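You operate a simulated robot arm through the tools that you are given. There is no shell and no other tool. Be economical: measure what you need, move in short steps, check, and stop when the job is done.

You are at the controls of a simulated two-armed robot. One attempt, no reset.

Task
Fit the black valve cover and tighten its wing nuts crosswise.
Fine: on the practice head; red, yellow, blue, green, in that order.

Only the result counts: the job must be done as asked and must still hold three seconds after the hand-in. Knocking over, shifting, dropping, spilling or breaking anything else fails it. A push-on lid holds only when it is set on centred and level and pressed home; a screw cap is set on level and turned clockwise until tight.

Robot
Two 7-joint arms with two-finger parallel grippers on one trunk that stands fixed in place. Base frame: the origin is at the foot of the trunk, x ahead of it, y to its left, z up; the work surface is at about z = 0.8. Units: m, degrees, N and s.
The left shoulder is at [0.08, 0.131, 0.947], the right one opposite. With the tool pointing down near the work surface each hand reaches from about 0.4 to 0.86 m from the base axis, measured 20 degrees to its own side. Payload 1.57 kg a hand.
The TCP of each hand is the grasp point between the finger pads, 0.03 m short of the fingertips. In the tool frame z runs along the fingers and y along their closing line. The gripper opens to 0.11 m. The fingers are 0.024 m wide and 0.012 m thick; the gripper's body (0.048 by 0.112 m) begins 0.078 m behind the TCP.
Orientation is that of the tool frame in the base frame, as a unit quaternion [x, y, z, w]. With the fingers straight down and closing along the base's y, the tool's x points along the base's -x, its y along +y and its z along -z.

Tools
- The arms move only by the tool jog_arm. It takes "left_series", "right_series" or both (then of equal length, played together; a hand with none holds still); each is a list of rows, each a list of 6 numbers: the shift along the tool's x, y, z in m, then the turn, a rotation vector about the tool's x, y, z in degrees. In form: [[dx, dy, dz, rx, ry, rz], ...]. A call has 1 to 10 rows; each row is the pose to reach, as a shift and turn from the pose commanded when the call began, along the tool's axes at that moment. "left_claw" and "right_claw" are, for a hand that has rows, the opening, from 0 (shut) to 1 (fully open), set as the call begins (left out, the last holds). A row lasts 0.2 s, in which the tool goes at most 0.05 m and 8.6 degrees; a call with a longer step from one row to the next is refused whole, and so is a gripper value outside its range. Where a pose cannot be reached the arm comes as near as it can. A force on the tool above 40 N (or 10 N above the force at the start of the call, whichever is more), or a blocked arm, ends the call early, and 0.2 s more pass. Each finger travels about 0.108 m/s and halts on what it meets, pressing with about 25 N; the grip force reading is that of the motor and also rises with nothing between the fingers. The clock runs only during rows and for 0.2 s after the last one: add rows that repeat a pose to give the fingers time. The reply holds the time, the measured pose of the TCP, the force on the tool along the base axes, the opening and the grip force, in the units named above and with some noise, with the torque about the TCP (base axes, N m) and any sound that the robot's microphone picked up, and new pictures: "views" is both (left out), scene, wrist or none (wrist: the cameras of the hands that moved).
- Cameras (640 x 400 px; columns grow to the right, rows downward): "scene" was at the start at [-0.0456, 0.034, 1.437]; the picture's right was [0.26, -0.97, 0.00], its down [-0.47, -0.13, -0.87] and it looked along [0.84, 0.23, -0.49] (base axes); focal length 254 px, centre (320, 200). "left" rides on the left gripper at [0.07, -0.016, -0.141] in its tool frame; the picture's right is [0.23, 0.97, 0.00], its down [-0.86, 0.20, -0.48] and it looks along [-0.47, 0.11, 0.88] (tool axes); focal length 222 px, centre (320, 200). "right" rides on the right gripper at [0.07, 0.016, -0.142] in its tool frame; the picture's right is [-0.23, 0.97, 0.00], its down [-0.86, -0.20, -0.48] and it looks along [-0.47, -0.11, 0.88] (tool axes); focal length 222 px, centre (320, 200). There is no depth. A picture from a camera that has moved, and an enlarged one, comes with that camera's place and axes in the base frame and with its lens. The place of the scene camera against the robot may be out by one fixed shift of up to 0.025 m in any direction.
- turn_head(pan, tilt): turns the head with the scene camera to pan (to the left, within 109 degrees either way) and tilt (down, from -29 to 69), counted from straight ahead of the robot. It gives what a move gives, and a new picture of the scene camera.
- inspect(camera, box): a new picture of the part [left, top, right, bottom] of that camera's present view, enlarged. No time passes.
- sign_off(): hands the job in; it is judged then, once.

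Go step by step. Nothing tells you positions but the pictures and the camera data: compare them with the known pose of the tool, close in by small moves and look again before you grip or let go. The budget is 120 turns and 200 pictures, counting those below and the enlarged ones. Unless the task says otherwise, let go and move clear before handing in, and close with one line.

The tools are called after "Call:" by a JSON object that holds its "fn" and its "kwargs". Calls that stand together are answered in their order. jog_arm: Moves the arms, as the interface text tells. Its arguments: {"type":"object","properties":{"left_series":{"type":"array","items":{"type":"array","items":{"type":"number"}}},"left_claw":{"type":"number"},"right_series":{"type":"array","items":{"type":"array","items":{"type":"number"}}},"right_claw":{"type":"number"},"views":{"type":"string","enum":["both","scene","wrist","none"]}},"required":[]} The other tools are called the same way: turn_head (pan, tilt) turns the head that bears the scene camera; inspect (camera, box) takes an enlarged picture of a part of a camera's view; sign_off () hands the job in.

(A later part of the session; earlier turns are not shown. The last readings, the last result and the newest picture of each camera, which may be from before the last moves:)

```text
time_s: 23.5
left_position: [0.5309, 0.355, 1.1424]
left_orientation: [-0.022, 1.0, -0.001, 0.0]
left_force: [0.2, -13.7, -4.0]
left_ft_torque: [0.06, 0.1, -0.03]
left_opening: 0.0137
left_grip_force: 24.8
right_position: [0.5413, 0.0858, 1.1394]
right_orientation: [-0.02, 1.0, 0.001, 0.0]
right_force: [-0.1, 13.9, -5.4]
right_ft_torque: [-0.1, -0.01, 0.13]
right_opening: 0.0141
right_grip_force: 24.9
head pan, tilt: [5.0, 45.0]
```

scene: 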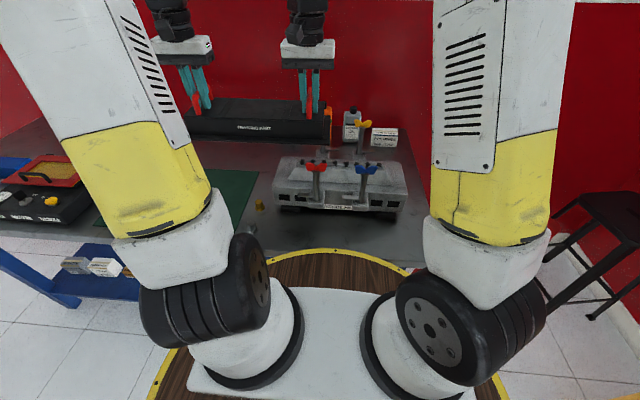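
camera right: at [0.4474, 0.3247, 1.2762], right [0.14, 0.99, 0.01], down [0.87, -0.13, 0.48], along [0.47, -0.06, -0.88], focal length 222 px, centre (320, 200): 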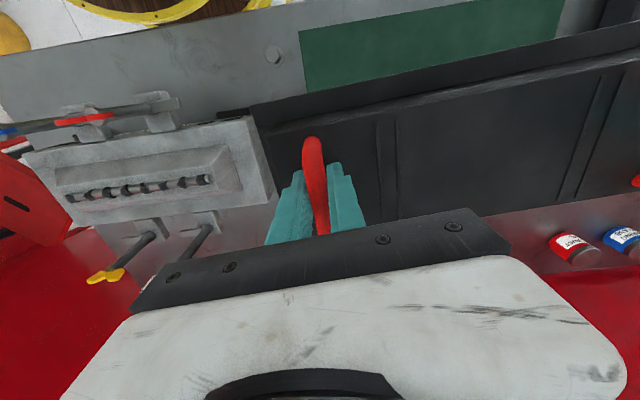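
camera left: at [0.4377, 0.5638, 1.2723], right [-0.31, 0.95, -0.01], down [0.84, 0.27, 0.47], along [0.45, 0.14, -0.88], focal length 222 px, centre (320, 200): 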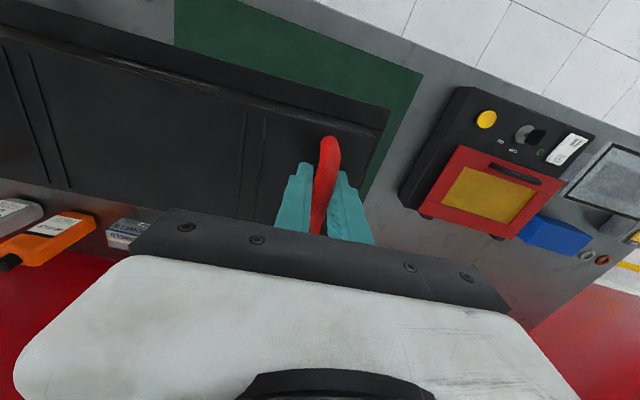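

Strain relieved except a slight pull-apart. Continuing to directly above the head at this height, squaring up yaw.

Call:
{"fn": "jog_arm", "kwargs": {"left_series": [[-0.003, -0.024, 0, 0, 0, 0.3], [-0.006, -0.049, 0, 0, 0, 0.6], [-0.009, -0.074, 0, 0, 0, 0.9], [-0.0125, -0.099, 0, 0, 0, 1.2], [-0.016, -0.124, 0, 0, 0, 1.5], [-0.019, -0.149, 0, 0, 0, 1.8], [-0.022, -0.174, 0, 0, 0, 2.1], [-0.025, -0.199, 0, 0, 0, 2.4], [-0.0283, -0.223, 0, 0, 0, 2.5], [-0.0283, -0.223, 0, 0, 0, 2.5]], "right_series": [[-0.002, -0.023, 0, 0, 0, 0.3], [-0.004, -0.048, 0, 0, 0, 0.6], [-0.006, -0.073, 0, 0, 0, 0.9], [-0.008, -0.098, 0, 0, 0, 1.2], [-0.01, -0.122, 0, 0, 0, 1.5], [-0.012, -0.147, 0, 0, 0, 1.8], [-0.014, -0.172, 0, 0, 0, 2.0], [-0.016, -0.196, 0, 0, 0, 2.2], [-0.0182, -0.22, 0, 0, 0, 2.3], [-0.0182, -0.22, 0, 0, 0, 2.3]]}}

```text
time_s: 25.7
left_position: [0.5674, 0.1318, 1.1437]
left_orientation: [-0.001, 1.0, 0.0, -0.001]
left_force: [0.9, 4.1, -3.3]
left_ft_torque: [-0.04, -0.08, 0.28]
left_opening: 0.0137
left_grip_force: 24.7
right_position: [0.5692, -0.1369, 1.1378]
right_orientation: [0.0, 1.0, 0.0, 0.0]
right_force: [-2.0, -4.9, -4.8]
right_ft_torque: [0.01, 0.13, 0.31]
right_opening: 0.0138
right_grip_force: 24.6
head pan, tilt: [5.0, 45.0]
camera right: at [0.4988, -0.1201, 1.2817], right [0.23, 0.97, 0.0], down [0.86, -0.2, 0.48], along [0.46, -0.11, -0.88], focal length 222 px, centre (320, 200)
camera left: at [0.4995, 0.1163, 1.2831], right [-0.23, 0.97, 0.0], down [0.86, 0.2, 0.48], along [0.46, 0.11, -0.88], focal length 222 px, centre (320, 200)
```

scene: 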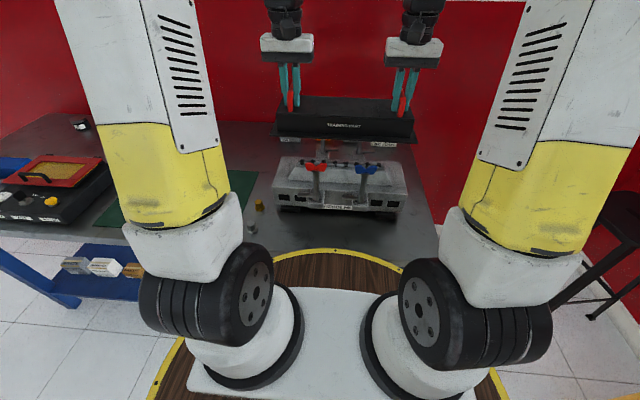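
right: 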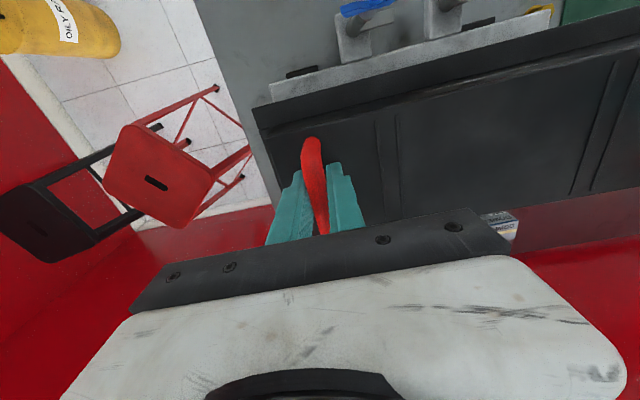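
left: 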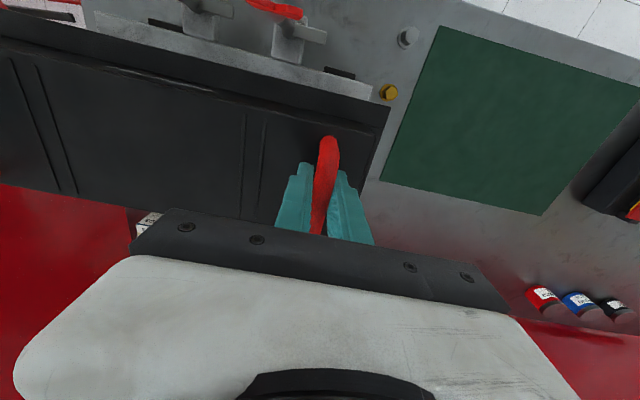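

The cover is above the head. Checking back, I gripped the bars somewhat forward of their centre, so I need to measure the flange against the deck precisely.

Call:
{"fn": "inspect", "kwargs": {"camera": "left", "box": [200, 0, 440, 150]}}

Call:
{"fn": "inspect", "kwargs": {"camera": "right", "box": [220, 0, 460, 150]}}

Call:
{"fn": "inspect", "kwargs": {"camera": "scene", "box": [240, 80, 440, 220]}}

```text
2.67 times, centred on (320, 75) of left
camera zoom: at [0.4995, 0.1163, 1.2831], right [-0.23, 0.97, 0.0], down [0.86, 0.2, 0.48], along [0.46, 0.11, -0.88], focal length 592 px, centre (320, 533)
```

zoom: 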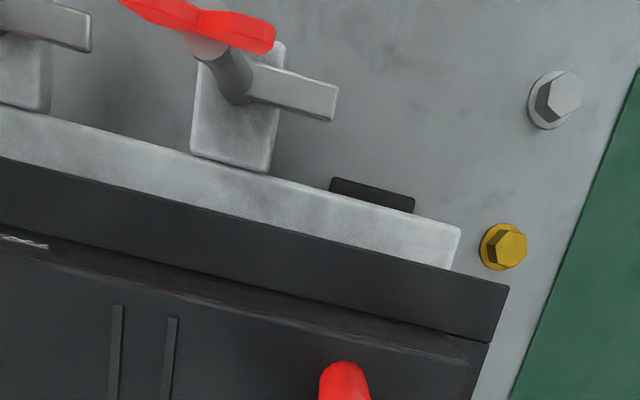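

```text
2.67 times, centred on (340, 75) of right
camera zoom: at [0.4988, -0.1201, 1.2817], right [0.23, 0.97, 0.0], down [0.86, -0.2, 0.48], along [0.46, -0.11, -0.88], focal length 592 px, centre (267, 533)
```

zoom: 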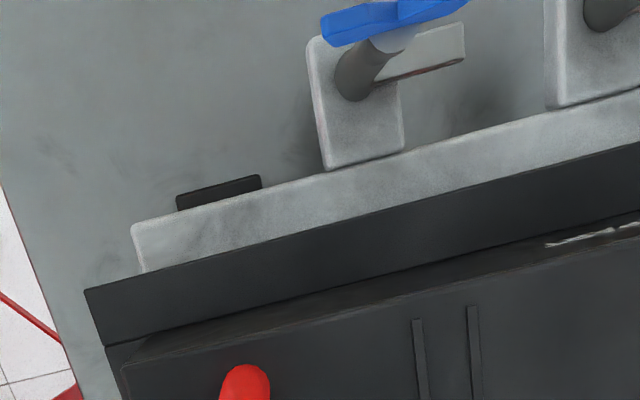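

```text
2.86 times, centred on (340, 150) of scene
camera zoom: at [-0.052, 0.0175, 1.4129], right [0.09, -1.0, 0.0], down [-0.7, -0.06, -0.71], along [0.7, 0.06, -0.71], focal length 726 px, centre (263, 343)
```

zoom: 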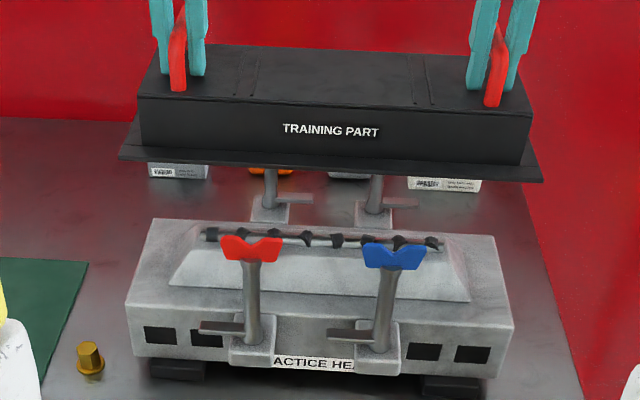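

Call:
{"fn": "inspect", "kwargs": {"camera": "left", "box": [300, 90, 460, 250]}}

Call:
{"fn": "inspect", "kwargs": {"camera": "right", "box": [200, 90, 360, 250]}}

```text
2.50 times, centred on (380, 170) of left
camera zoom: at [0.4995, 0.1163, 1.2831], right [-0.23, 0.97, 0.0], down [0.86, 0.2, 0.48], along [0.46, 0.11, -0.88], focal length 555 px, centre (170, 275)
```

zoom: 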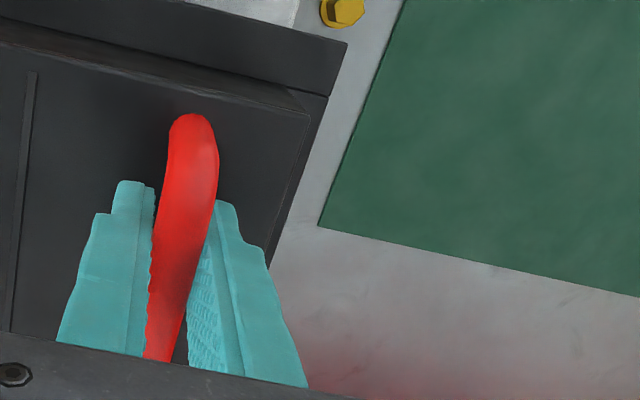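

```text
2.50 times, centred on (280, 170) of right
camera zoom: at [0.4988, -0.1201, 1.2817], right [0.23, 0.97, 0.0], down [0.86, -0.2, 0.48], along [0.46, -0.11, -0.88], focal length 555 px, centre (420, 275)
```

zoom: 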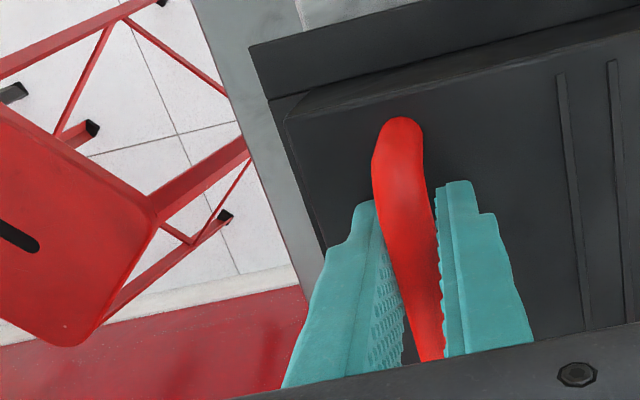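

Estimates agree: flange depth ≈0.147, cover centre now x≈0.579 vs deck centre ≈0.568. I'll shift 11 mm toward the robot, and re-read the poses to check level.

Call:
{"fn": "jog_arm", "kwargs": {"left_series": [[0.006, 0.0005, 0, 0, 0, 0], [0.011, 0.001, 0, 0, 0, 0], [0.011, 0.001, 0, 0, 0, 0]], "right_series": [[0.006, 0.001, 0, 0, 0, 0], [0.011, 0.002, 0, 0, 0, 0], [0.011, 0.002, 0, 0, 0, 0]], "views": "none"}}

Call:
{"fn": "jog_arm", "kwargs": {"left_series": [[0, 0, 0, 0, 0, 0]], "right_series": [[0, 0, 0, 0, 0, 0]], "views": "none"}}

Call:
{"fn": "jog_arm", "kwargs": {"left_series": [[0, 0, 0, 0, 0, 0]], "right_series": [[0, 0, 0, 0, 0, 0]], "views": "none"}}

```text
time_s: 26.5
left_position: [0.5563, 0.1358, 1.1427]
left_orientation: [-0.001, 1.0, 0.001, -0.001]
left_force: [3.5, 14.3, -3.4]
left_ft_torque: [-0.08, 0.18, 0.43]
left_opening: 0.0136
left_grip_force: 25.0
right_position: [0.5577, -0.1351, 1.1396]
right_orientation: [0.0, 1.0, 0.0, -0.001]
right_force: [-4.0, -13.2, -3.8]
right_ft_torque: [0.09, -0.08, 0.5]
right_opening: 0.0138
right_grip_force: 24.9
head pan, tilt: [5.0, 45.0]
```

```text
time_s: 26.9
left_position: [0.556, 0.1351, 1.1429]
left_orientation: [-0.001, 1.0, 0.002, -0.001]
left_force: [3.7, 16.8, -4.5]
left_ft_torque: [-0.13, 0.09, 0.41]
left_opening: 0.0138
left_grip_force: 24.8
right_position: [0.5574, -0.134, 1.1386]
right_orientation: [0.0, 1.0, -0.001, -0.001]
right_force: [-2.8, -17.2, -3.7]
right_ft_torque: [0.14, -0.01, 0.48]
right_opening: 0.0137
right_grip_force: 24.6
head pan, tilt: [5.0, 45.0]
```

```text
time_s: 27.3
left_position: [0.5562, 0.1351, 1.1434]
left_orientation: [-0.002, 1.0, 0.001, -0.001]
left_force: [3.8, 19.8, -4.7]
left_ft_torque: [-0.14, 0.04, 0.42]
left_opening: 0.0136
left_grip_force: 24.7
right_position: [0.5578, -0.1342, 1.1388]
right_orientation: [0.0, 1.0, 0.0, -0.001]
right_force: [-3.2, -19.3, -4.6]
right_ft_torque: [0.16, 0.05, 0.43]
right_opening: 0.0139
right_grip_force: 25.2
head pan, tilt: [5.0, 45.0]
```

Call:
{"fn": "jog_arm", "kwargs": {"left_series": [[-0.0008, 0.0018, 0.002, 0, 0, -0.3], [-0.0008, 0.0018, 0.002, 0, 0, -0.3]], "right_series": [[0.0008, -0.0018, -0.002, 0, 0, -0.3], [0.0008, -0.0018, -0.002, 0, 0, -0.3]], "views": "none"}}

Call:
{"fn": "jog_arm", "kwargs": {"left_series": [[0, 0, 0.02, 0, 0, 0], [0, 0, 0.04, 0, 0, 0], [0, 0, 0.06, 0, 0, 0], [0, 0, 0.08, 0, 0, 0], [0, 0, 0.1, 0, 0, 0], [0, 0, 0.115, 0, 0, 0], [0, 0, 0.115, 0, 0, 0]], "right_series": [[0, 0, 0.02, 0, 0, 0], [0, 0, 0.04, 0, 0, 0], [0, 0, 0.06, 0, 0, 0], [0, 0, 0.08, 0, 0, 0], [0, 0, 0.1, 0, 0, 0], [0, 0, 0.115, 0, 0, 0], [0, 0, 0.115, 0, 0, 0]], "views": "both"}}

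```text
time_s: 27.9
left_position: [0.5565, 0.1355, 1.141]
left_orientation: [-0.002, 1.0, 0.0, -0.002]
left_force: [-1.1, 5.4, -4.1]
left_ft_torque: [-0.08, 0.03, 0.01]
left_opening: 0.0139
left_grip_force: 25.2
right_position: [0.5571, -0.1343, 1.1419]
right_orientation: [-0.003, 1.0, 0.001, -0.001]
right_force: [0.9, -4.5, -4.5]
right_ft_torque: [-0.01, 0.09, -0.17]
right_opening: 0.0138
right_grip_force: 24.4
head pan, tilt: [5.0, 45.0]
```

```text
time_s: 29.5
left_position: [0.5564, 0.1362, 1.0256]
left_orientation: [-0.002, 1.0, -0.001, -0.001]
left_force: [-3.6, -6.9, -5.0]
left_ft_torque: [0.05, -0.16, -0.35]
left_opening: 0.0134
left_grip_force: 25.2
right_position: [0.5548, -0.1338, 1.0262]
right_orientation: [-0.004, 1.0, 0.001, 0.0]
right_force: [3.4, 7.2, -4.1]
right_ft_torque: [-0.09, 0.27, -0.45]
right_opening: 0.0139
right_grip_force: 24.8
head pan, tilt: [5.0, 45.0]
camera right: at [0.4858, -0.1179, 1.1685], right [0.22, 0.98, 0.0], down [0.86, -0.19, 0.48], along [0.47, -0.1, -0.88], focal length 222 px, centre (320, 200)
camera left: at [0.489, 0.1193, 1.1666], right [-0.23, 0.97, 0.0], down [0.85, 0.2, 0.48], along [0.46, 0.11, -0.88], focal length 222 px, centre (320, 200)
```

scene: 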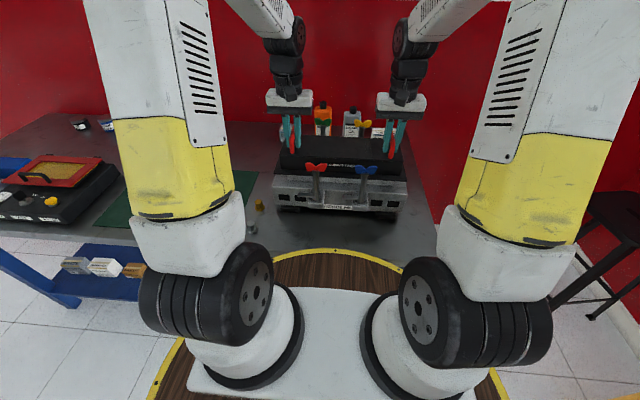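
right: 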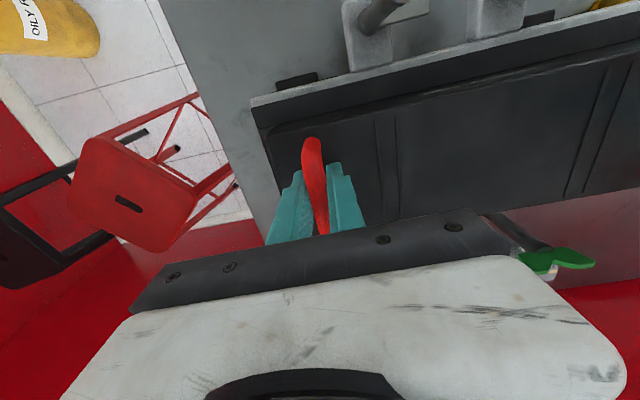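
left: 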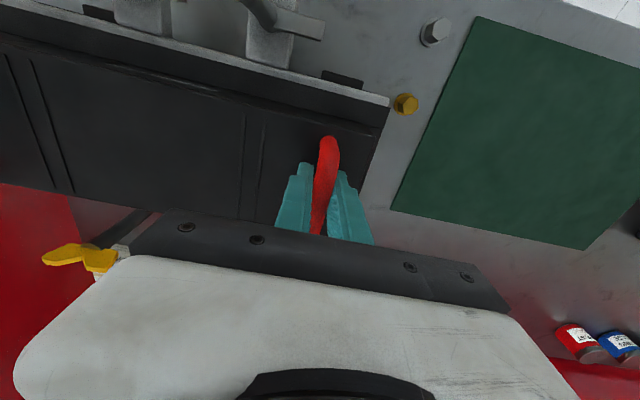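

Call:
{"fn": "inspect", "kwargs": {"camera": "left", "box": [260, 30, 420, 130]}}

Call:
{"fn": "inspect", "kwargs": {"camera": "right", "box": [220, 50, 380, 150]}}

Call:
{"fn": "inspect", "kwargs": {"camera": "scene", "box": [250, 100, 430, 225]}}

```text
4.00 times, centred on (340, 80) of left
camera zoom: at [0.489, 0.1193, 1.1666], right [-0.23, 0.97, 0.0], down [0.85, 0.2, 0.48], along [0.46, 0.11, -0.88], focal length 888 px, centre (240, 680)
```

zoom: 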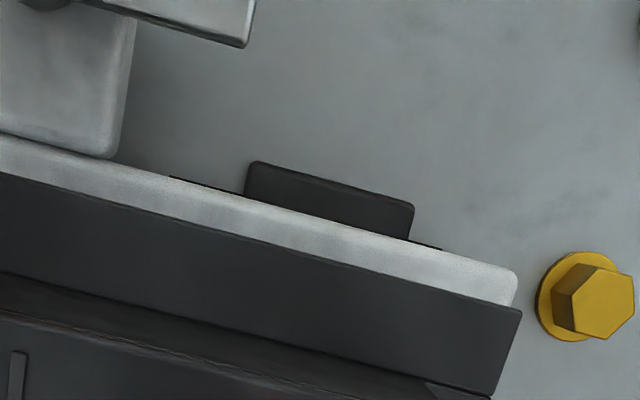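

```text
4.00 times, centred on (300, 100) of right
camera zoom: at [0.4858, -0.1179, 1.1685], right [0.22, 0.98, 0.0], down [0.86, -0.19, 0.48], along [0.47, -0.1, -0.88], focal length 888 px, centre (400, 600)
```

zoom: 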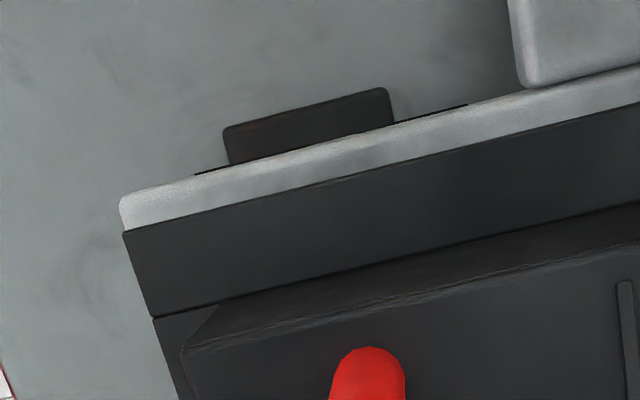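

```text
3.20 times, centred on (340, 162) of scene
camera zoom: at [-0.052, 0.0175, 1.4129], right [0.09, -1.0, 0.0], down [-0.7, -0.06, -0.71], along [0.7, 0.06, -0.71], focal length 814 px, centre (256, 320)
```

zoom: 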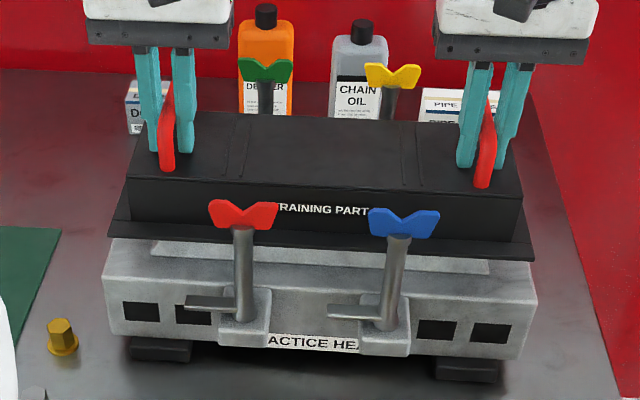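

Aligned: flange margins ≈6.5 mm in front and ≈9.5 mm each side of the deck. Lowering slowly to seat.

Call:
{"fn": "jog_arm", "kwargs": {"left_series": [[0, 0, 0.01, 0, 0, 0], [0, 0, 0.02, 0, 0, 0], [0, 0, 0.03, 0, 0, 0], [0, 0, 0.036, 0, 0, 0], [0, 0, 0.04, 0, 0, 0], [0, 0, 0.043, 0, 0, 0], [0, 0, 0.043, 0, 0, 0]], "right_series": [[0, 0, 0.01, 0, 0, 0], [0, 0, 0.02, 0, 0, 0], [0, 0, 0.03, 0, 0, 0], [0, 0, 0.036, 0, 0, 0], [0, 0, 0.04, 0, 0, 0], [0, 0, 0.043, 0, 0, 0], [0, 0, 0.043, 0, 0, 0]], "views": "scene"}}

```text
time_s: 31.1
left_position: [0.5566, 0.1361, 0.985]
left_orientation: [-0.003, 1.0, 0.0, 0.002]
left_force: [-1.0, -9.5, 22.5]
left_ft_torque: [0.18, 0.09, -0.28]
left_opening: 0.0138
left_grip_force: 24.8
right_position: [0.5545, -0.1361, 0.9849]
right_orientation: [-0.004, 1.0, 0.001, 0.0]
right_force: [-6.8, 13.4, 20.2]
right_ft_torque: [-0.2, 0.1, -0.41]
right_opening: 0.0137
right_grip_force: 25.2
head pan, tilt: [5.0, 45.0]
```

scene: 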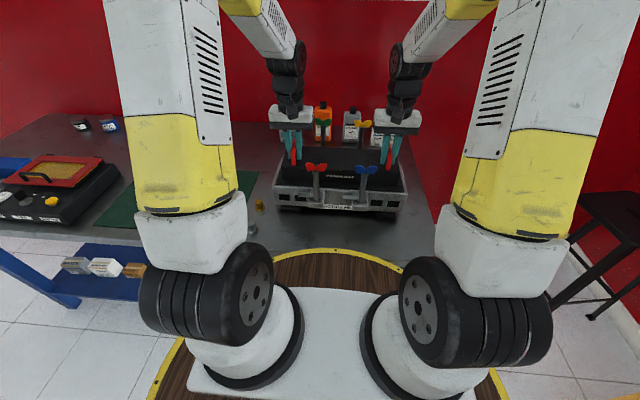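

Call:
{"fn": "inspect", "kwargs": {"camera": "scene", "box": [250, 110, 430, 225]}}

Call:
{"fn": "inspect", "kwargs": {"camera": "left", "box": [260, 10, 420, 130]}}

Call:
{"fn": "inspect", "kwargs": {"camera": "right", "box": [220, 20, 380, 140]}}

```text
3.48 times, centred on (340, 168) of scene
camera zoom: at [-0.0538, 0.0177, 1.4128], right [0.09, -1.0, 0.0], down [-0.7, -0.06, -0.71], along [0.71, 0.06, -0.71], focal length 884 px, centre (250, 313)
```

zoom: 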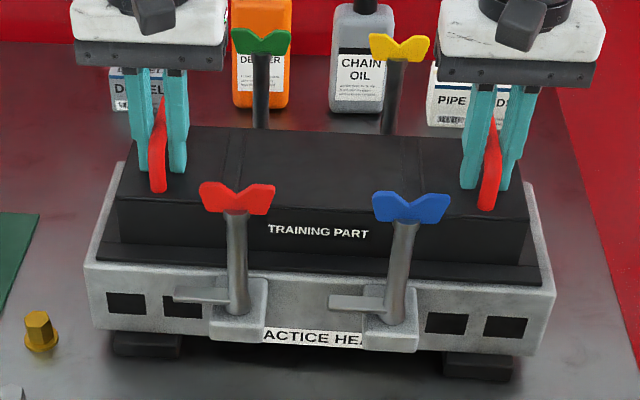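

```text
3.33 times, centred on (340, 70) of left
camera zoom: at [0.4875, 0.119, 1.1254], right [-0.23, 0.97, 0.0], down [0.85, 0.2, 0.48], along [0.47, 0.11, -0.88], focal length 740 px, centre (253, 633)
```

zoom: 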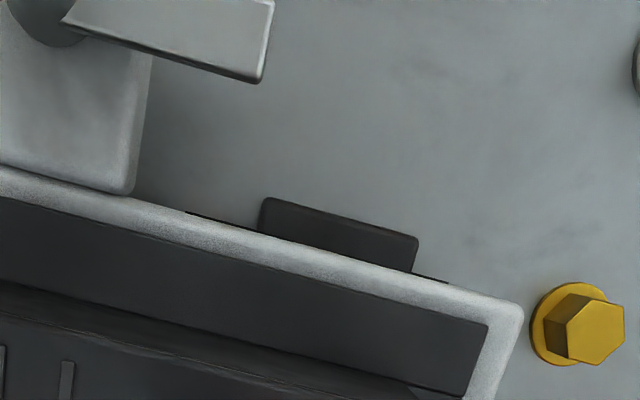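

```text
3.33 times, centred on (300, 80) of right
camera zoom: at [0.4852, -0.1181, 1.1275], right [0.22, 0.98, 0.0], down [0.86, -0.19, 0.48], along [0.47, -0.1, -0.88], focal length 740 px, centre (387, 600)
```

zoom: 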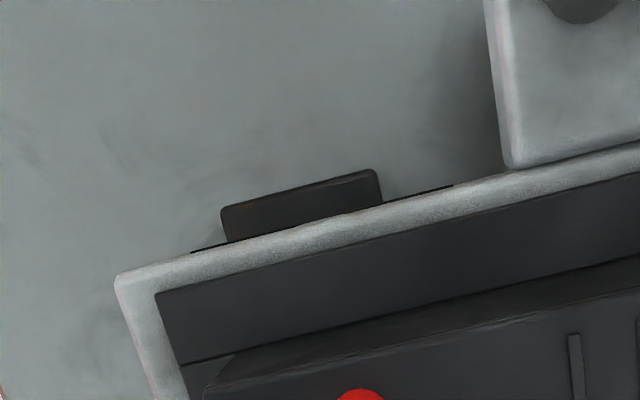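

The flange looks evenly seated on the deck. I'll press a little to confirm it's home.

Call:
{"fn": "jog_arm", "kwargs": {"left_series": [[0, 0, 0.0015, 0, 0, 0], [0, 0, 0.0015, 0, 0, 0]], "right_series": [[0, 0, 0.0015, 0, 0, 0], [0, 0, 0.0015, 0, 0, 0]], "views": "none"}}

```text
time_s: 31.5
left_position: [0.5551, 0.1356, 0.9852]
left_orientation: [-0.002, 1.0, 0.0, 0.0]
left_force: [-3.7, 2.7, 8.5]
left_ft_torque: [-0.15, 0.89, -0.3]
left_opening: 0.0138
left_grip_force: 24.8
right_position: [0.5554, -0.1338, 0.985]
right_orientation: [-0.002, 1.0, 0.0, 0.0]
right_force: [-10.3, 0.7, 18.0]
right_ft_torque: [-0.55, -0.26, -0.36]
right_opening: 0.0136
right_grip_force: 25.6
head pan, tilt: [5.0, 45.0]
stopped in row 1 (left hand): the force on the tool passed its limit at 44 N (the readings are from after the stop); the commanded pose is now the measured one
```

Seated firmly at a stop. Releasing both handles and going straight up.

Call:
{"fn": "jog_arm", "kwargs": {"left_series": [[0, 0, 0, 0, 0, 0], [0, 0, 0, 0, 0, 0], [0, 0, -0.03, 0, 0, 0], [0, 0, -0.07, 0, 0, 0], [0, 0, -0.11, 0, 0, 0], [0, 0, -0.15, 0, 0, 0], [0, 0.03, -0.18, 0, 0, 0], [0, 0.03, -0.18, 0, 0, 0]], "right_series": [[0, 0, 0, 0, 0, 0], [0, 0, 0, 0, 0, 0], [0, 0, -0.03, 0, 0, 0], [0, 0, -0.07, 0, 0, 0], [0, 0, -0.11, 0, 0, 0], [0, 0, -0.15, 0, 0, 0], [0, -0.03, -0.18, 0, 0, 0], [0, -0.03, -0.18, 0, 0, 0]], "left_claw": 0.5, "right_claw": 0.5}}

```text
time_s: 33.3
left_position: [0.5567, 0.1661, 1.1639]
left_orientation: [-0.002, 1.0, 0.0, 0.001]
left_force: [0.7, 0.0, 0.0]
left_ft_torque: [0.02, 0.0, 0.01]
left_opening: 0.055
left_grip_force: 0.1
right_position: [0.5564, -0.1662, 1.1638]
right_orientation: [-0.004, 1.0, 0.001, 0.0]
right_force: [-0.4, -0.3, 0.9]
right_ft_torque: [-0.02, 0.02, -0.01]
right_opening: 0.0549
right_grip_force: 0.0
head pan, tilt: [5.0, 45.0]
camera right: at [0.4863, -0.1505, 1.3066], right [0.22, 0.98, 0.0], down [0.86, -0.2, 0.48], along [0.47, -0.1, -0.88], focal length 222 px, centre (320, 200)
camera left: at [0.4874, 0.1501, 1.3046], right [-0.23, 0.97, 0.0], down [0.85, 0.2, 0.48], along [0.47, 0.11, -0.88], focal length 222 px, centre (320, 200)
```

scene: 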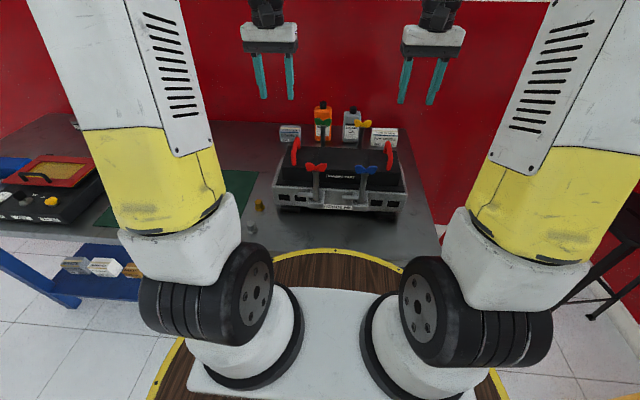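
right: 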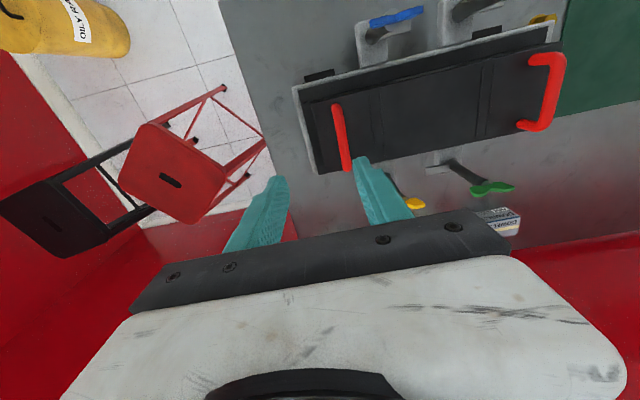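
left: 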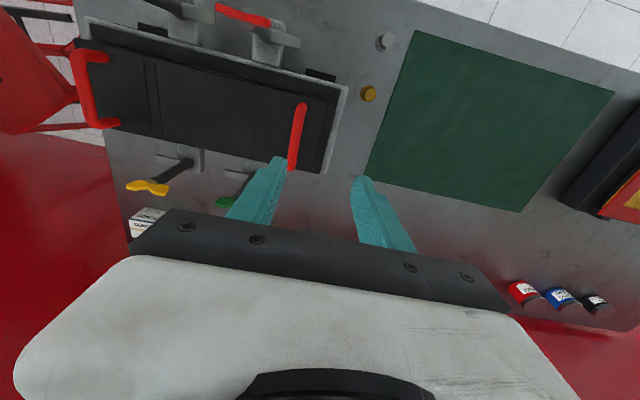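

Call:
{"fn": "inspect", "kwargs": {"camera": "right", "box": [280, 0, 580, 220]}}

Call:
{"fn": "inspect", "kwargs": {"camera": "left", "box": [60, 0, 360, 220]}}

```text
1.82 times, centred on (430, 110) of right
camera zoom: at [0.4863, -0.1505, 1.3066], right [0.22, 0.98, 0.0], down [0.86, -0.2, 0.48], along [0.47, -0.1, -0.88], focal length 404 px, centre (120, 364)
```

zoom: 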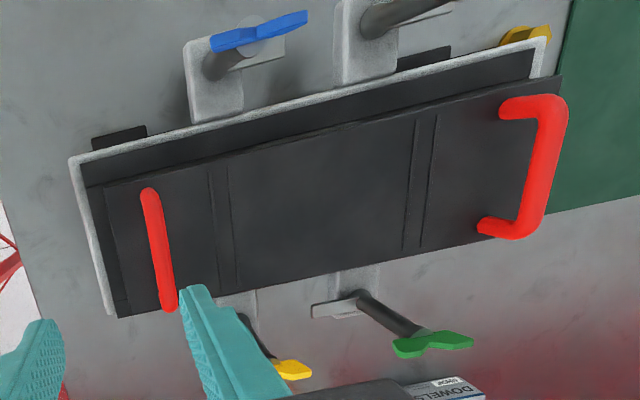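

```text
1.82 times, centred on (210, 110) of left
camera zoom: at [0.4874, 0.1501, 1.3046], right [-0.23, 0.97, 0.0], down [0.85, 0.2, 0.48], along [0.47, 0.11, -0.88], focal length 404 px, centre (520, 364)
```

zoom: 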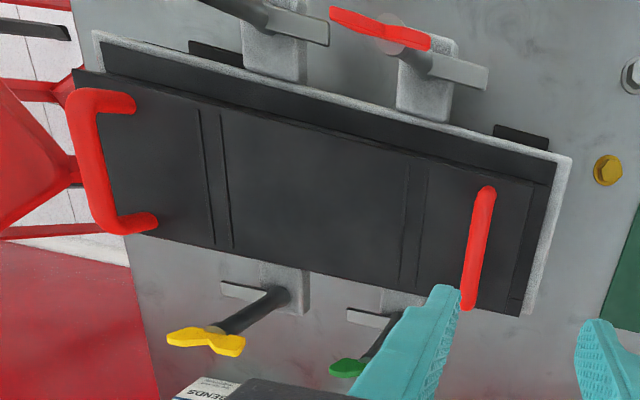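

Call:
{"fn": "inspect", "kwargs": {"camera": "right", "box": [310, 140, 370, 190]}}

Call:
{"fn": "inspect", "kwargs": {"camera": "left", "box": [310, 70, 390, 190]}}

Call:
{"fn": "inspect", "kwargs": {"camera": "right", "box": [280, 70, 340, 120]}}

```text
8.00 times, centred on (340, 165) of right
camera zoom: at [0.4863, -0.1505, 1.3066], right [0.22, 0.98, 0.0], down [0.86, -0.2, 0.48], along [0.47, -0.1, -0.88], focal length 1777 px, centre (160, 480)
```

zoom: 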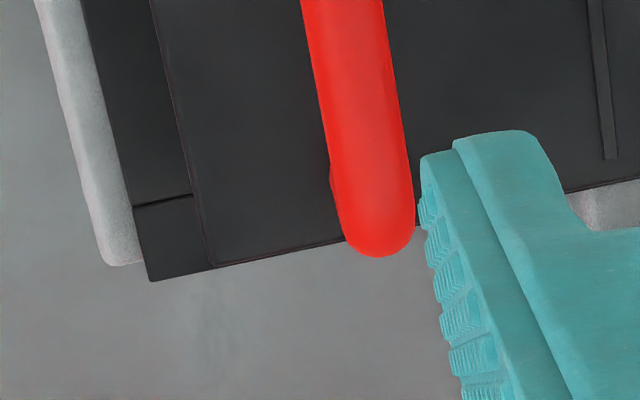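

```text
3.33 times, centred on (350, 130) of left
camera zoom: at [0.4874, 0.1501, 1.3046], right [-0.23, 0.97, 0.0], down [0.85, 0.2, 0.48], along [0.47, 0.11, -0.88], focal length 740 px, centre (220, 433)
```

zoom: 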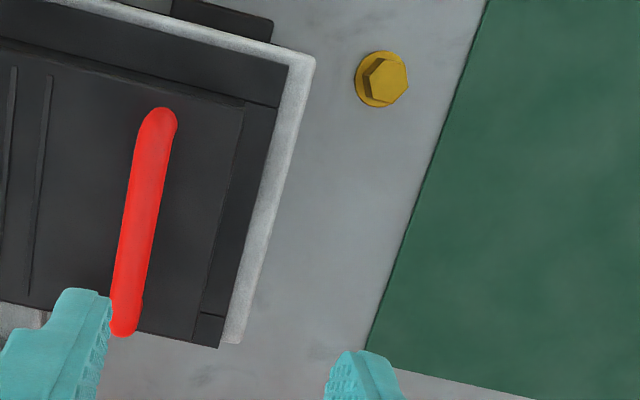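

```text
8.00 times, centred on (310, 95) of right
camera zoom: at [0.4863, -0.1505, 1.3066], right [0.22, 0.98, 0.0], down [0.86, -0.2, 0.48], along [0.47, -0.1, -0.88], focal length 1777 px, centre (400, 1040)
```

zoom: 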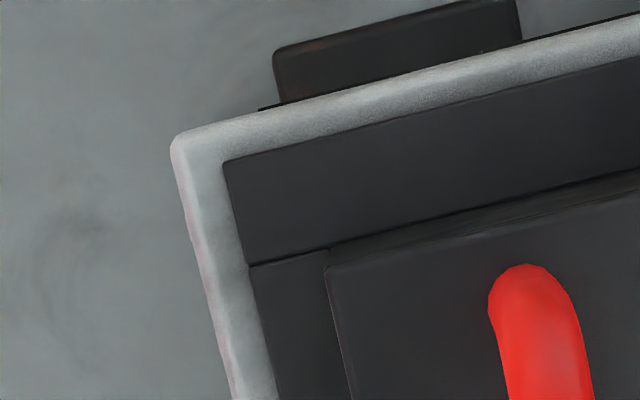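

The front margin is ~7 mm but the rear slightly overhangs (~2 mm), so the cover is about 4.5 mm too far back. I'll regrip (nearer bar centre), lift slightly, shift −4.5 mm and reseat.

Call:
{"fn": "jog_arm", "kwargs": {"left_series": [[-0.006, -0.015, 0.02, 0, 0, 0], [-0.012, -0.03, 0.04, 0, 0, 0], [-0.012, -0.03, 0.08, 0, 0, 0], [-0.012, -0.03, 0.12, 0, 0, 0], [-0.012, -0.03, 0.15, 0, 0, 0], [-0.012, -0.03, 0.17, 0, 0, 0], [-0.012, -0.03, 0.179, 0, 0, 0], [-0.012, -0.03, 0.179, 0, 0, 0]], "right_series": [[-0.006, 0.015, 0.02, 0, 0, 0], [-0.012, 0.03, 0.04, 0, 0, 0], [-0.012, 0.03, 0.08, 0, 0, 0], [-0.012, 0.03, 0.12, 0, 0, 0], [-0.012, 0.03, 0.15, 0, 0, 0], [-0.012, 0.03, 0.17, 0, 0, 0], [-0.012, 0.03, 0.179, 0, 0, 0], [-0.012, 0.03, 0.179, 0, 0, 0]], "views": "wrist"}}

```text
time_s: 35.1
left_position: [0.5673, 0.1346, 0.9851]
left_orientation: [-0.003, 1.0, -0.001, 0.002]
left_force: [-1.9, -0.5, 10.0]
left_ft_torque: [0.3, 0.15, 0.05]
left_opening: 0.0552
left_grip_force: 0.1
right_position: [0.5684, -0.1325, 0.9869]
right_orientation: [-0.003, 1.0, 0.001, 0.0]
right_force: [-0.4, 0.0, -0.1]
right_ft_torque: [0.01, 0.01, 0.03]
right_opening: 0.055
right_grip_force: 0.1
head pan, tilt: [5.0, 45.0]
camera right: at [0.4986, -0.1176, 1.1291], right [0.22, 0.98, 0.0], down [0.86, -0.19, 0.48], along [0.47, -0.1, -0.88], focal length 222 px, centre (320, 200)
camera left: at [0.4992, 0.1179, 1.1253], right [-0.23, 0.97, 0.0], down [0.85, 0.2, 0.48], along [0.47, 0.11, -0.88], focal length 222 px, centre (320, 200)
```

right: 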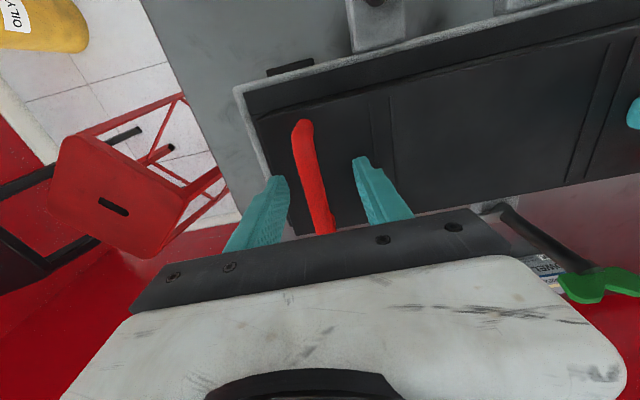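
left: 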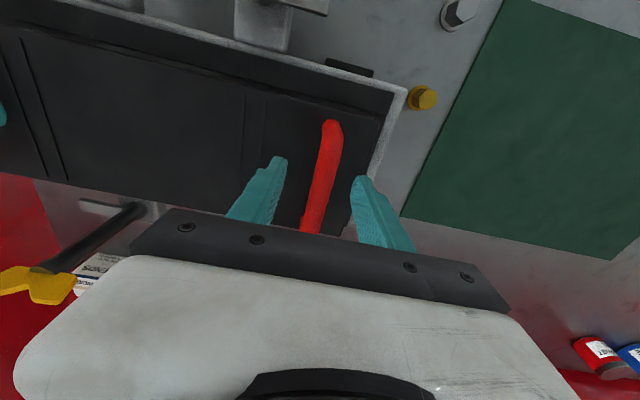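

Call:
{"fn": "jog_arm", "kwargs": {"left_series": [[0, 0.0005, -0.0015, 0, 0, 0], [0, 0.0005, -0.0015, 0, 0, 0], [0, 0.0005, -0.0015, 0, 0, 0], [0, 0.0005, -0.0015, 0, 0, 0]], "right_series": [[0, -0.002, 0, 0, 0, 0], [0, -0.002, 0, 0, 0, 0], [0, -0.002, 0, 0, 0, 0], [0, -0.002, 0, 0, 0, 0]], "left_claw": 0, "right_claw": 0, "views": "none"}}

```text
time_s: 36.1
left_position: [0.5672, 0.134, 0.9862]
left_orientation: [-0.002, 1.0, -0.001, 0.001]
left_force: [-2.1, -12.3, -0.3]
left_ft_torque: [0.15, 0.64, -0.11]
left_opening: 0.0138
left_grip_force: 25.4
right_position: [0.5686, -0.1357, 0.9869]
right_orientation: [-0.004, 1.0, 0.002, 0.0]
right_force: [0.4, 9.7, -0.2]
right_ft_torque: [0.01, -0.26, -0.32]
right_opening: 0.0137
right_grip_force: 24.6
head pan, tilt: [5.0, 45.0]
```

Call:
{"fn": "jog_arm", "kwargs": {"left_series": [[0, -0.001, -0.003, 0, 0, 0], [0, -0.001, -0.007, 0, 0, 0], [0.0025, -0.001, -0.007, 0, 0, 0], [0.0048, -0.001, -0.007, 0, 0, 0], [0.0048, -0.001, -0.007, 0, 0, 0]], "right_series": [[0, 0.001, -0.003, 0, 0, 0], [0, 0.001, -0.007, 0, 0, 0], [0.0025, 0.001, -0.007, 0, 0, 0], [0.0048, 0.001, -0.007, 0, 0, 0], [0.0048, 0.001, -0.007, 0, 0, 0]], "views": "none"}}

Call:
{"fn": "jog_arm", "kwargs": {"left_series": [[0, 0, 0.003, 0, 0, 0], [0, 0, 0.006, 0, 0, 0], [0, 0, 0.008, 0, 0, 0], [0, 0, 0.008, 0, 0, 0]], "right_series": [[0, 0, 0.003, 0, 0, 0], [0, 0, 0.006, 0, 0, 0], [0, 0, 0.008, 0, 0, 0], [0, 0, 0.008, 0, 0, 0]], "views": "none"}}

```text
time_s: 37.3
left_position: [0.5633, 0.1346, 0.9918]
left_orientation: [-0.003, 1.0, -0.001, 0.001]
left_force: [-2.9, -12.9, -4.8]
left_ft_torque: [0.09, 0.3, -0.34]
left_opening: 0.0136
left_grip_force: 25.5
right_position: [0.5641, -0.1359, 0.9925]
right_orientation: [-0.004, 1.0, 0.0, 0.0]
right_force: [3.1, 12.5, -3.8]
right_ft_torque: [-0.08, -0.23, -0.42]
right_opening: 0.0137
right_grip_force: 24.3
head pan, tilt: [5.0, 45.0]
```

```text
time_s: 38.3
left_position: [0.5623, 0.1362, 0.9863]
left_orientation: [-0.002, 1.0, -0.001, 0.002]
left_force: [-3.7, -10.5, 4.5]
left_ft_torque: [0.09, 0.54, -0.2]
left_opening: 0.0136
left_grip_force: 24.9
right_position: [0.5639, -0.1346, 0.9865]
right_orientation: [-0.004, 1.0, 0.001, 0.003]
right_force: [-1.1, 16.5, 20.4]
right_ft_torque: [-0.07, -0.05, -0.33]
right_opening: 0.0136
right_grip_force: 24.8
head pan, tilt: [5.0, 45.0]
```

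Reseated. Release and rise, then recheck margins.

Call:
{"fn": "jog_arm", "kwargs": {"left_series": [[0, 0, 0, 0, 0, 0], [0, 0, 0, 0, 0, 0], [0, 0, -0.03, 0, 0, 0], [0, 0, -0.07, 0, 0, 0], [0, 0, -0.11, 0, 0, 0], [0, 0, -0.15, 0, 0, 0], [0, 0.03, -0.18, 0, 0, 0], [0, 0.03, -0.18, 0, 0, 0]], "right_series": [[0, 0, 0, 0, 0, 0], [0, 0, 0, 0, 0, 0], [0, 0, -0.03, 0, 0, 0], [0, 0, -0.07, 0, 0, 0], [0, 0, -0.11, 0, 0, 0], [0, 0, -0.15, 0, 0, 0], [0, -0.03, -0.18, 0, 0, 0], [0, -0.03, -0.18, 0, 0, 0]], "left_claw": 0.5, "right_claw": 0.5, "views": "none"}}

Call:
{"fn": "inspect", "kwargs": {"camera": "right", "box": [270, 60, 390, 190]}}

Call:
{"fn": "inspect", "kwargs": {"camera": "left", "box": [270, 60, 390, 190]}}

```text
time_s: 40.1
left_position: [0.5649, 0.1661, 1.1658]
left_orientation: [-0.002, 1.0, -0.001, 0.001]
left_force: [1.0, -1.2, 0.2]
left_ft_torque: [-0.01, -0.02, 0.03]
left_opening: 0.0549
left_grip_force: 0.0
right_position: [0.563, -0.1653, 1.1623]
right_orientation: [-0.003, 1.0, 0.001, 0.0]
right_force: [-0.4, -0.4, -0.5]
right_ft_torque: [0.02, 0.0, 0.01]
right_opening: 0.055
right_grip_force: 0.1
head pan, tilt: [5.0, 45.0]
```

```text
3.08 times, centred on (330, 125) of right
camera zoom: at [0.4932, -0.1493, 1.3043], right [0.22, 0.98, 0.0], down [0.86, -0.19, 0.48], along [0.47, -0.1, -0.88], focal length 684 px, centre (289, 431)
```

zoom: 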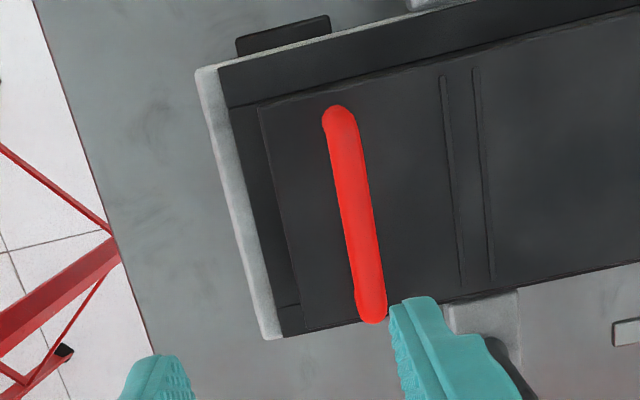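

```text
3.08 times, centred on (330, 125) of left
camera zoom: at [0.4965, 0.1497, 1.3057], right [-0.23, 0.97, 0.0], down [0.85, 0.2, 0.48], along [0.47, 0.11, -0.88], focal length 684 px, centre (289, 431)
```

zoom: 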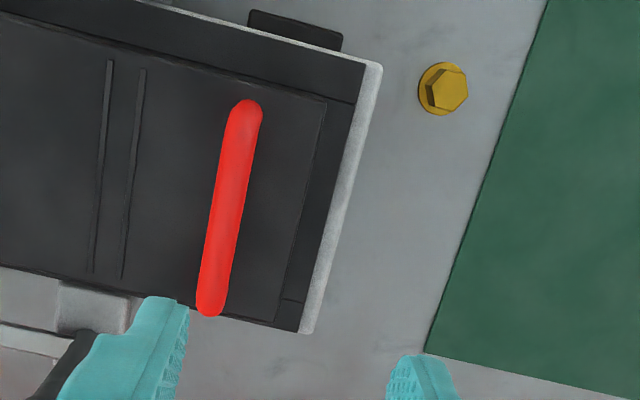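

Margins are now balanced. Next the red nut with the left hand: rotate the tool +90° (so clockwise travel remains) and move above the red wing at about (0.452, 0.058, 1.005).

Call:
{"fn": "jog_arm", "kwargs": {"left_series": [[0.011, -0.011, 0.006, 0, 0, -8.5], [0.022, -0.022, 0.012, 0, 0, -17], [0.033, -0.033, 0.018, 0, 0, -25.5], [0.045, -0.043, 0.024, 0, 0, -34], [0.056, -0.054, 0.03, 0, 0, -42.5], [0.068, -0.065, 0.034, 0, 0, -51], [0.079, -0.076, 0.037, 0, 0, -59.5], [0.09, -0.086, 0.04, 0, 0, -68], [0.102, -0.097, 0.04, 0, 0, -76.5], [0.113, -0.108, 0.04, 0, 0, -85]], "right_series": [[0, -0.01, 0, 0, 0, 0], [0, -0.02, 0, 0, 0, 0], [0, -0.03, 0, 0, 0, 0], [0, -0.04, 0, 0, 0, 0], [0, -0.05, 0, 0, 0, 0], [0, -0.06, 0, 0, 0, 0], [0, -0.07, 0, 0, 0, 0], [0, -0.08, 0, 0, 0, 0], [0, -0.09, 0, 0, 0, 0], [0, -0.1, 0, 0, 0, 0]]}}

```text
time_s: 42.3
left_position: [0.4532, 0.0568, 1.1245]
left_orientation: [-0.678, 0.735, -0.002, 0.0]
left_force: [-0.1, -0.6, 0.2]
left_ft_torque: [-0.04, 0.03, -0.01]
left_opening: 0.055
left_grip_force: 0.1
right_position: [0.5643, -0.2658, 1.1634]
right_orientation: [-0.003, 1.0, 0.002, 0.001]
right_force: [0.6, 0.1, 0.0]
right_ft_torque: [0.02, 0.05, 0.01]
right_opening: 0.055
right_grip_force: 0.1
head pan, tilt: [5.0, 45.0]
camera right: at [0.4948, -0.2507, 1.3052], right [0.22, 0.98, 0.0], down [0.86, -0.19, 0.48], along [0.47, -0.1, -0.88], focal length 222 px, centre (320, 200)
camera left: at [0.4645, -0.0144, 1.2655], right [-0.99, -0.15, 0.0], down [-0.13, 0.87, 0.48], along [-0.07, 0.47, -0.88], focal length 222 px, centre (320, 200)
```

scene: 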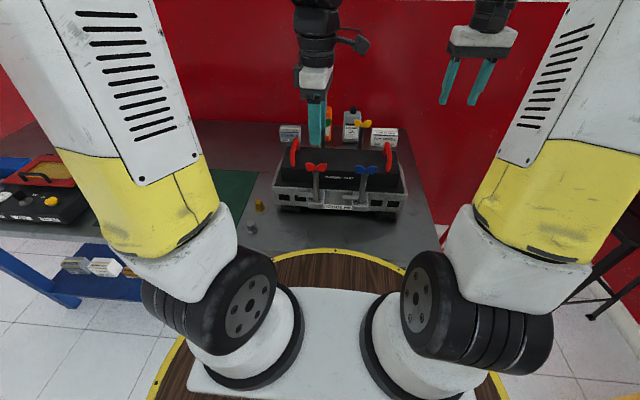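
right: 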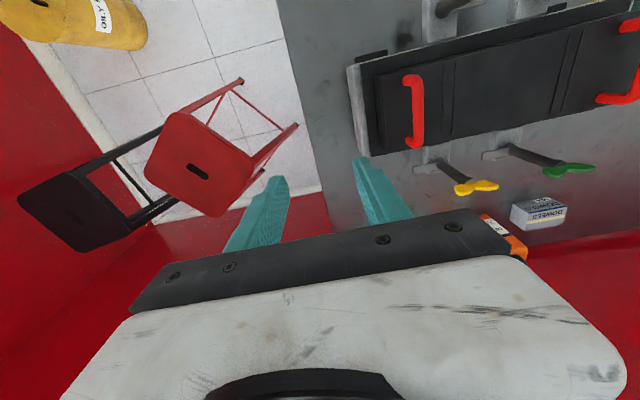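
left: 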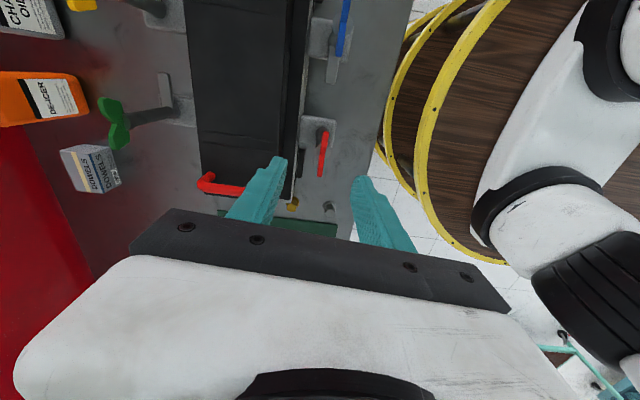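

Call:
{"fn": "inspect", "kwargs": {"camera": "left", "box": [240, 60, 400, 220]}}

```text
2.50 times, centred on (320, 140) of left
camera zoom: at [0.4645, -0.0144, 1.2655], right [-0.99, -0.15, 0.0], down [-0.13, 0.87, 0.48], along [-0.07, 0.47, -0.88], focal length 555 px, centre (320, 350)
```

zoom: 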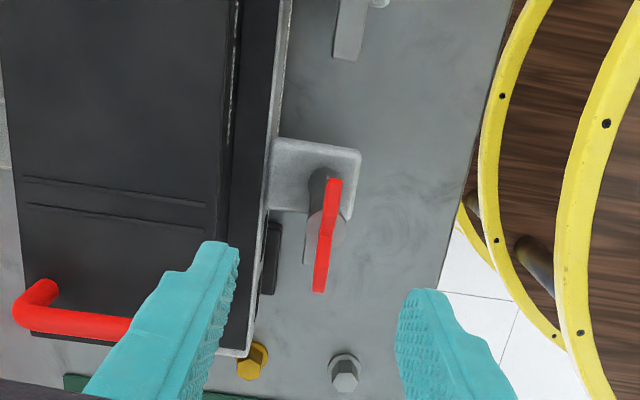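

The red wing lies along y, centred at about (0.450, 0.062). I'll align the last few degrees and descend around it, stopping high first.

Call:
{"fn": "jog_arm", "kwargs": {"left_series": [[-0.002, 0.002, 0.03, 0, 0, -2.5], [-0.0039, 0.0035, 0.06, 0, 0, -4.6], [-0.0039, 0.0035, 0.085, 0, 0, -4.6], [-0.0039, 0.0035, 0.085, 0, 0, -4.6]], "views": "wrist"}}

```text
time_s: 43.3
left_position: [0.4482, 0.0588, 1.0383]
left_orientation: [-0.707, 0.708, 0.0, 0.001]
left_force: [-0.3, 1.0, 0.5]
left_ft_torque: [0.01, -0.01, -0.01]
left_opening: 0.0549
left_grip_force: 0.0
right_position: [0.565, -0.2663, 1.163]
right_orientation: [-0.003, 1.0, 0.0, 0.0]
right_force: [-1.0, -0.3, -1.2]
right_ft_torque: [0.01, 0.02, 0.02]
right_opening: 0.0551
right_grip_force: 0.1
head pan, tilt: [5.0, 45.0]
camera left: at [0.4659, -0.0112, 1.1789], right [-0.97, -0.23, 0.0], down [-0.2, 0.86, 0.48], along [-0.11, 0.47, -0.88], focal length 222 px, centre (320, 200)
```

left: 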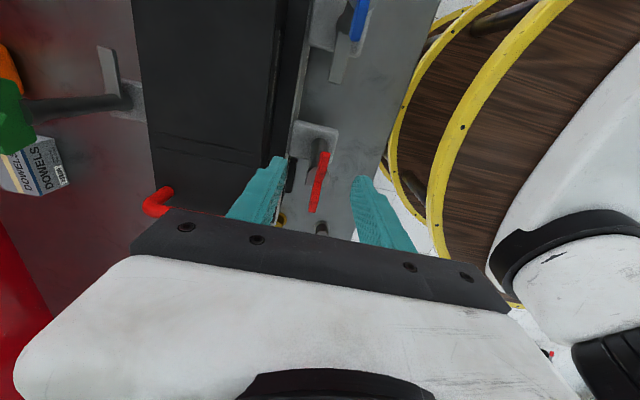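

Call:
{"fn": "jog_arm", "kwargs": {"left_series": [[-0.002, -0.0005, 0.018, 0, 0, 0], [-0.0035, -0.001, 0.036, 0, 0, 0], [-0.0035, -0.001, 0.036, 0, 0, 0]], "views": "both"}}

```text
time_s: 44.1
left_position: [0.4516, 0.0633, 1.0044]
left_orientation: [-0.707, 0.708, 0.0, 0.001]
left_force: [0.1, -0.5, 0.5]
left_ft_torque: [0.01, 0.04, -0.04]
left_opening: 0.055
left_grip_force: 0.0
right_position: [0.5644, -0.2671, 1.1629]
right_orientation: [-0.003, 1.0, 0.0, 0.0]
right_force: [0.7, 0.3, 0.4]
right_ft_torque: [-0.01, 0.01, 0.02]
right_opening: 0.0552
right_grip_force: 0.0
head pan, tilt: [5.0, 45.0]
camera left: at [0.469, -0.0057, 1.1442], right [-0.97, -0.23, 0.0], down [-0.2, 0.86, 0.48], along [-0.11, 0.47, -0.88], focal length 222 px, centre (320, 200)
```

scene: 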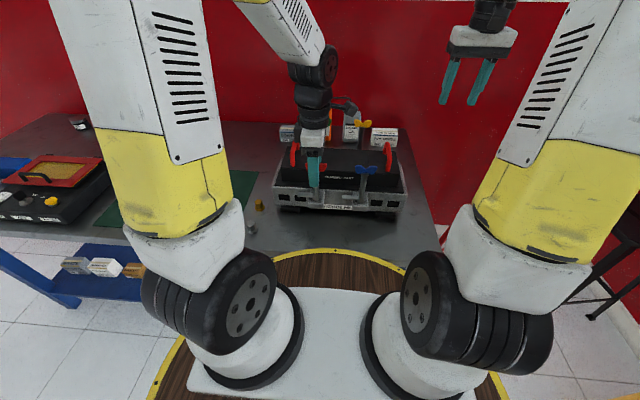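
left: 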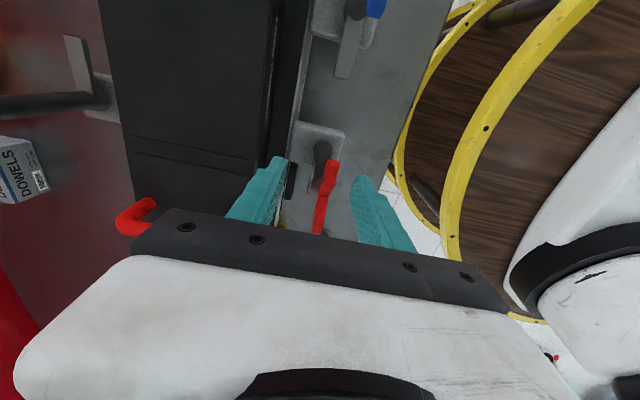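

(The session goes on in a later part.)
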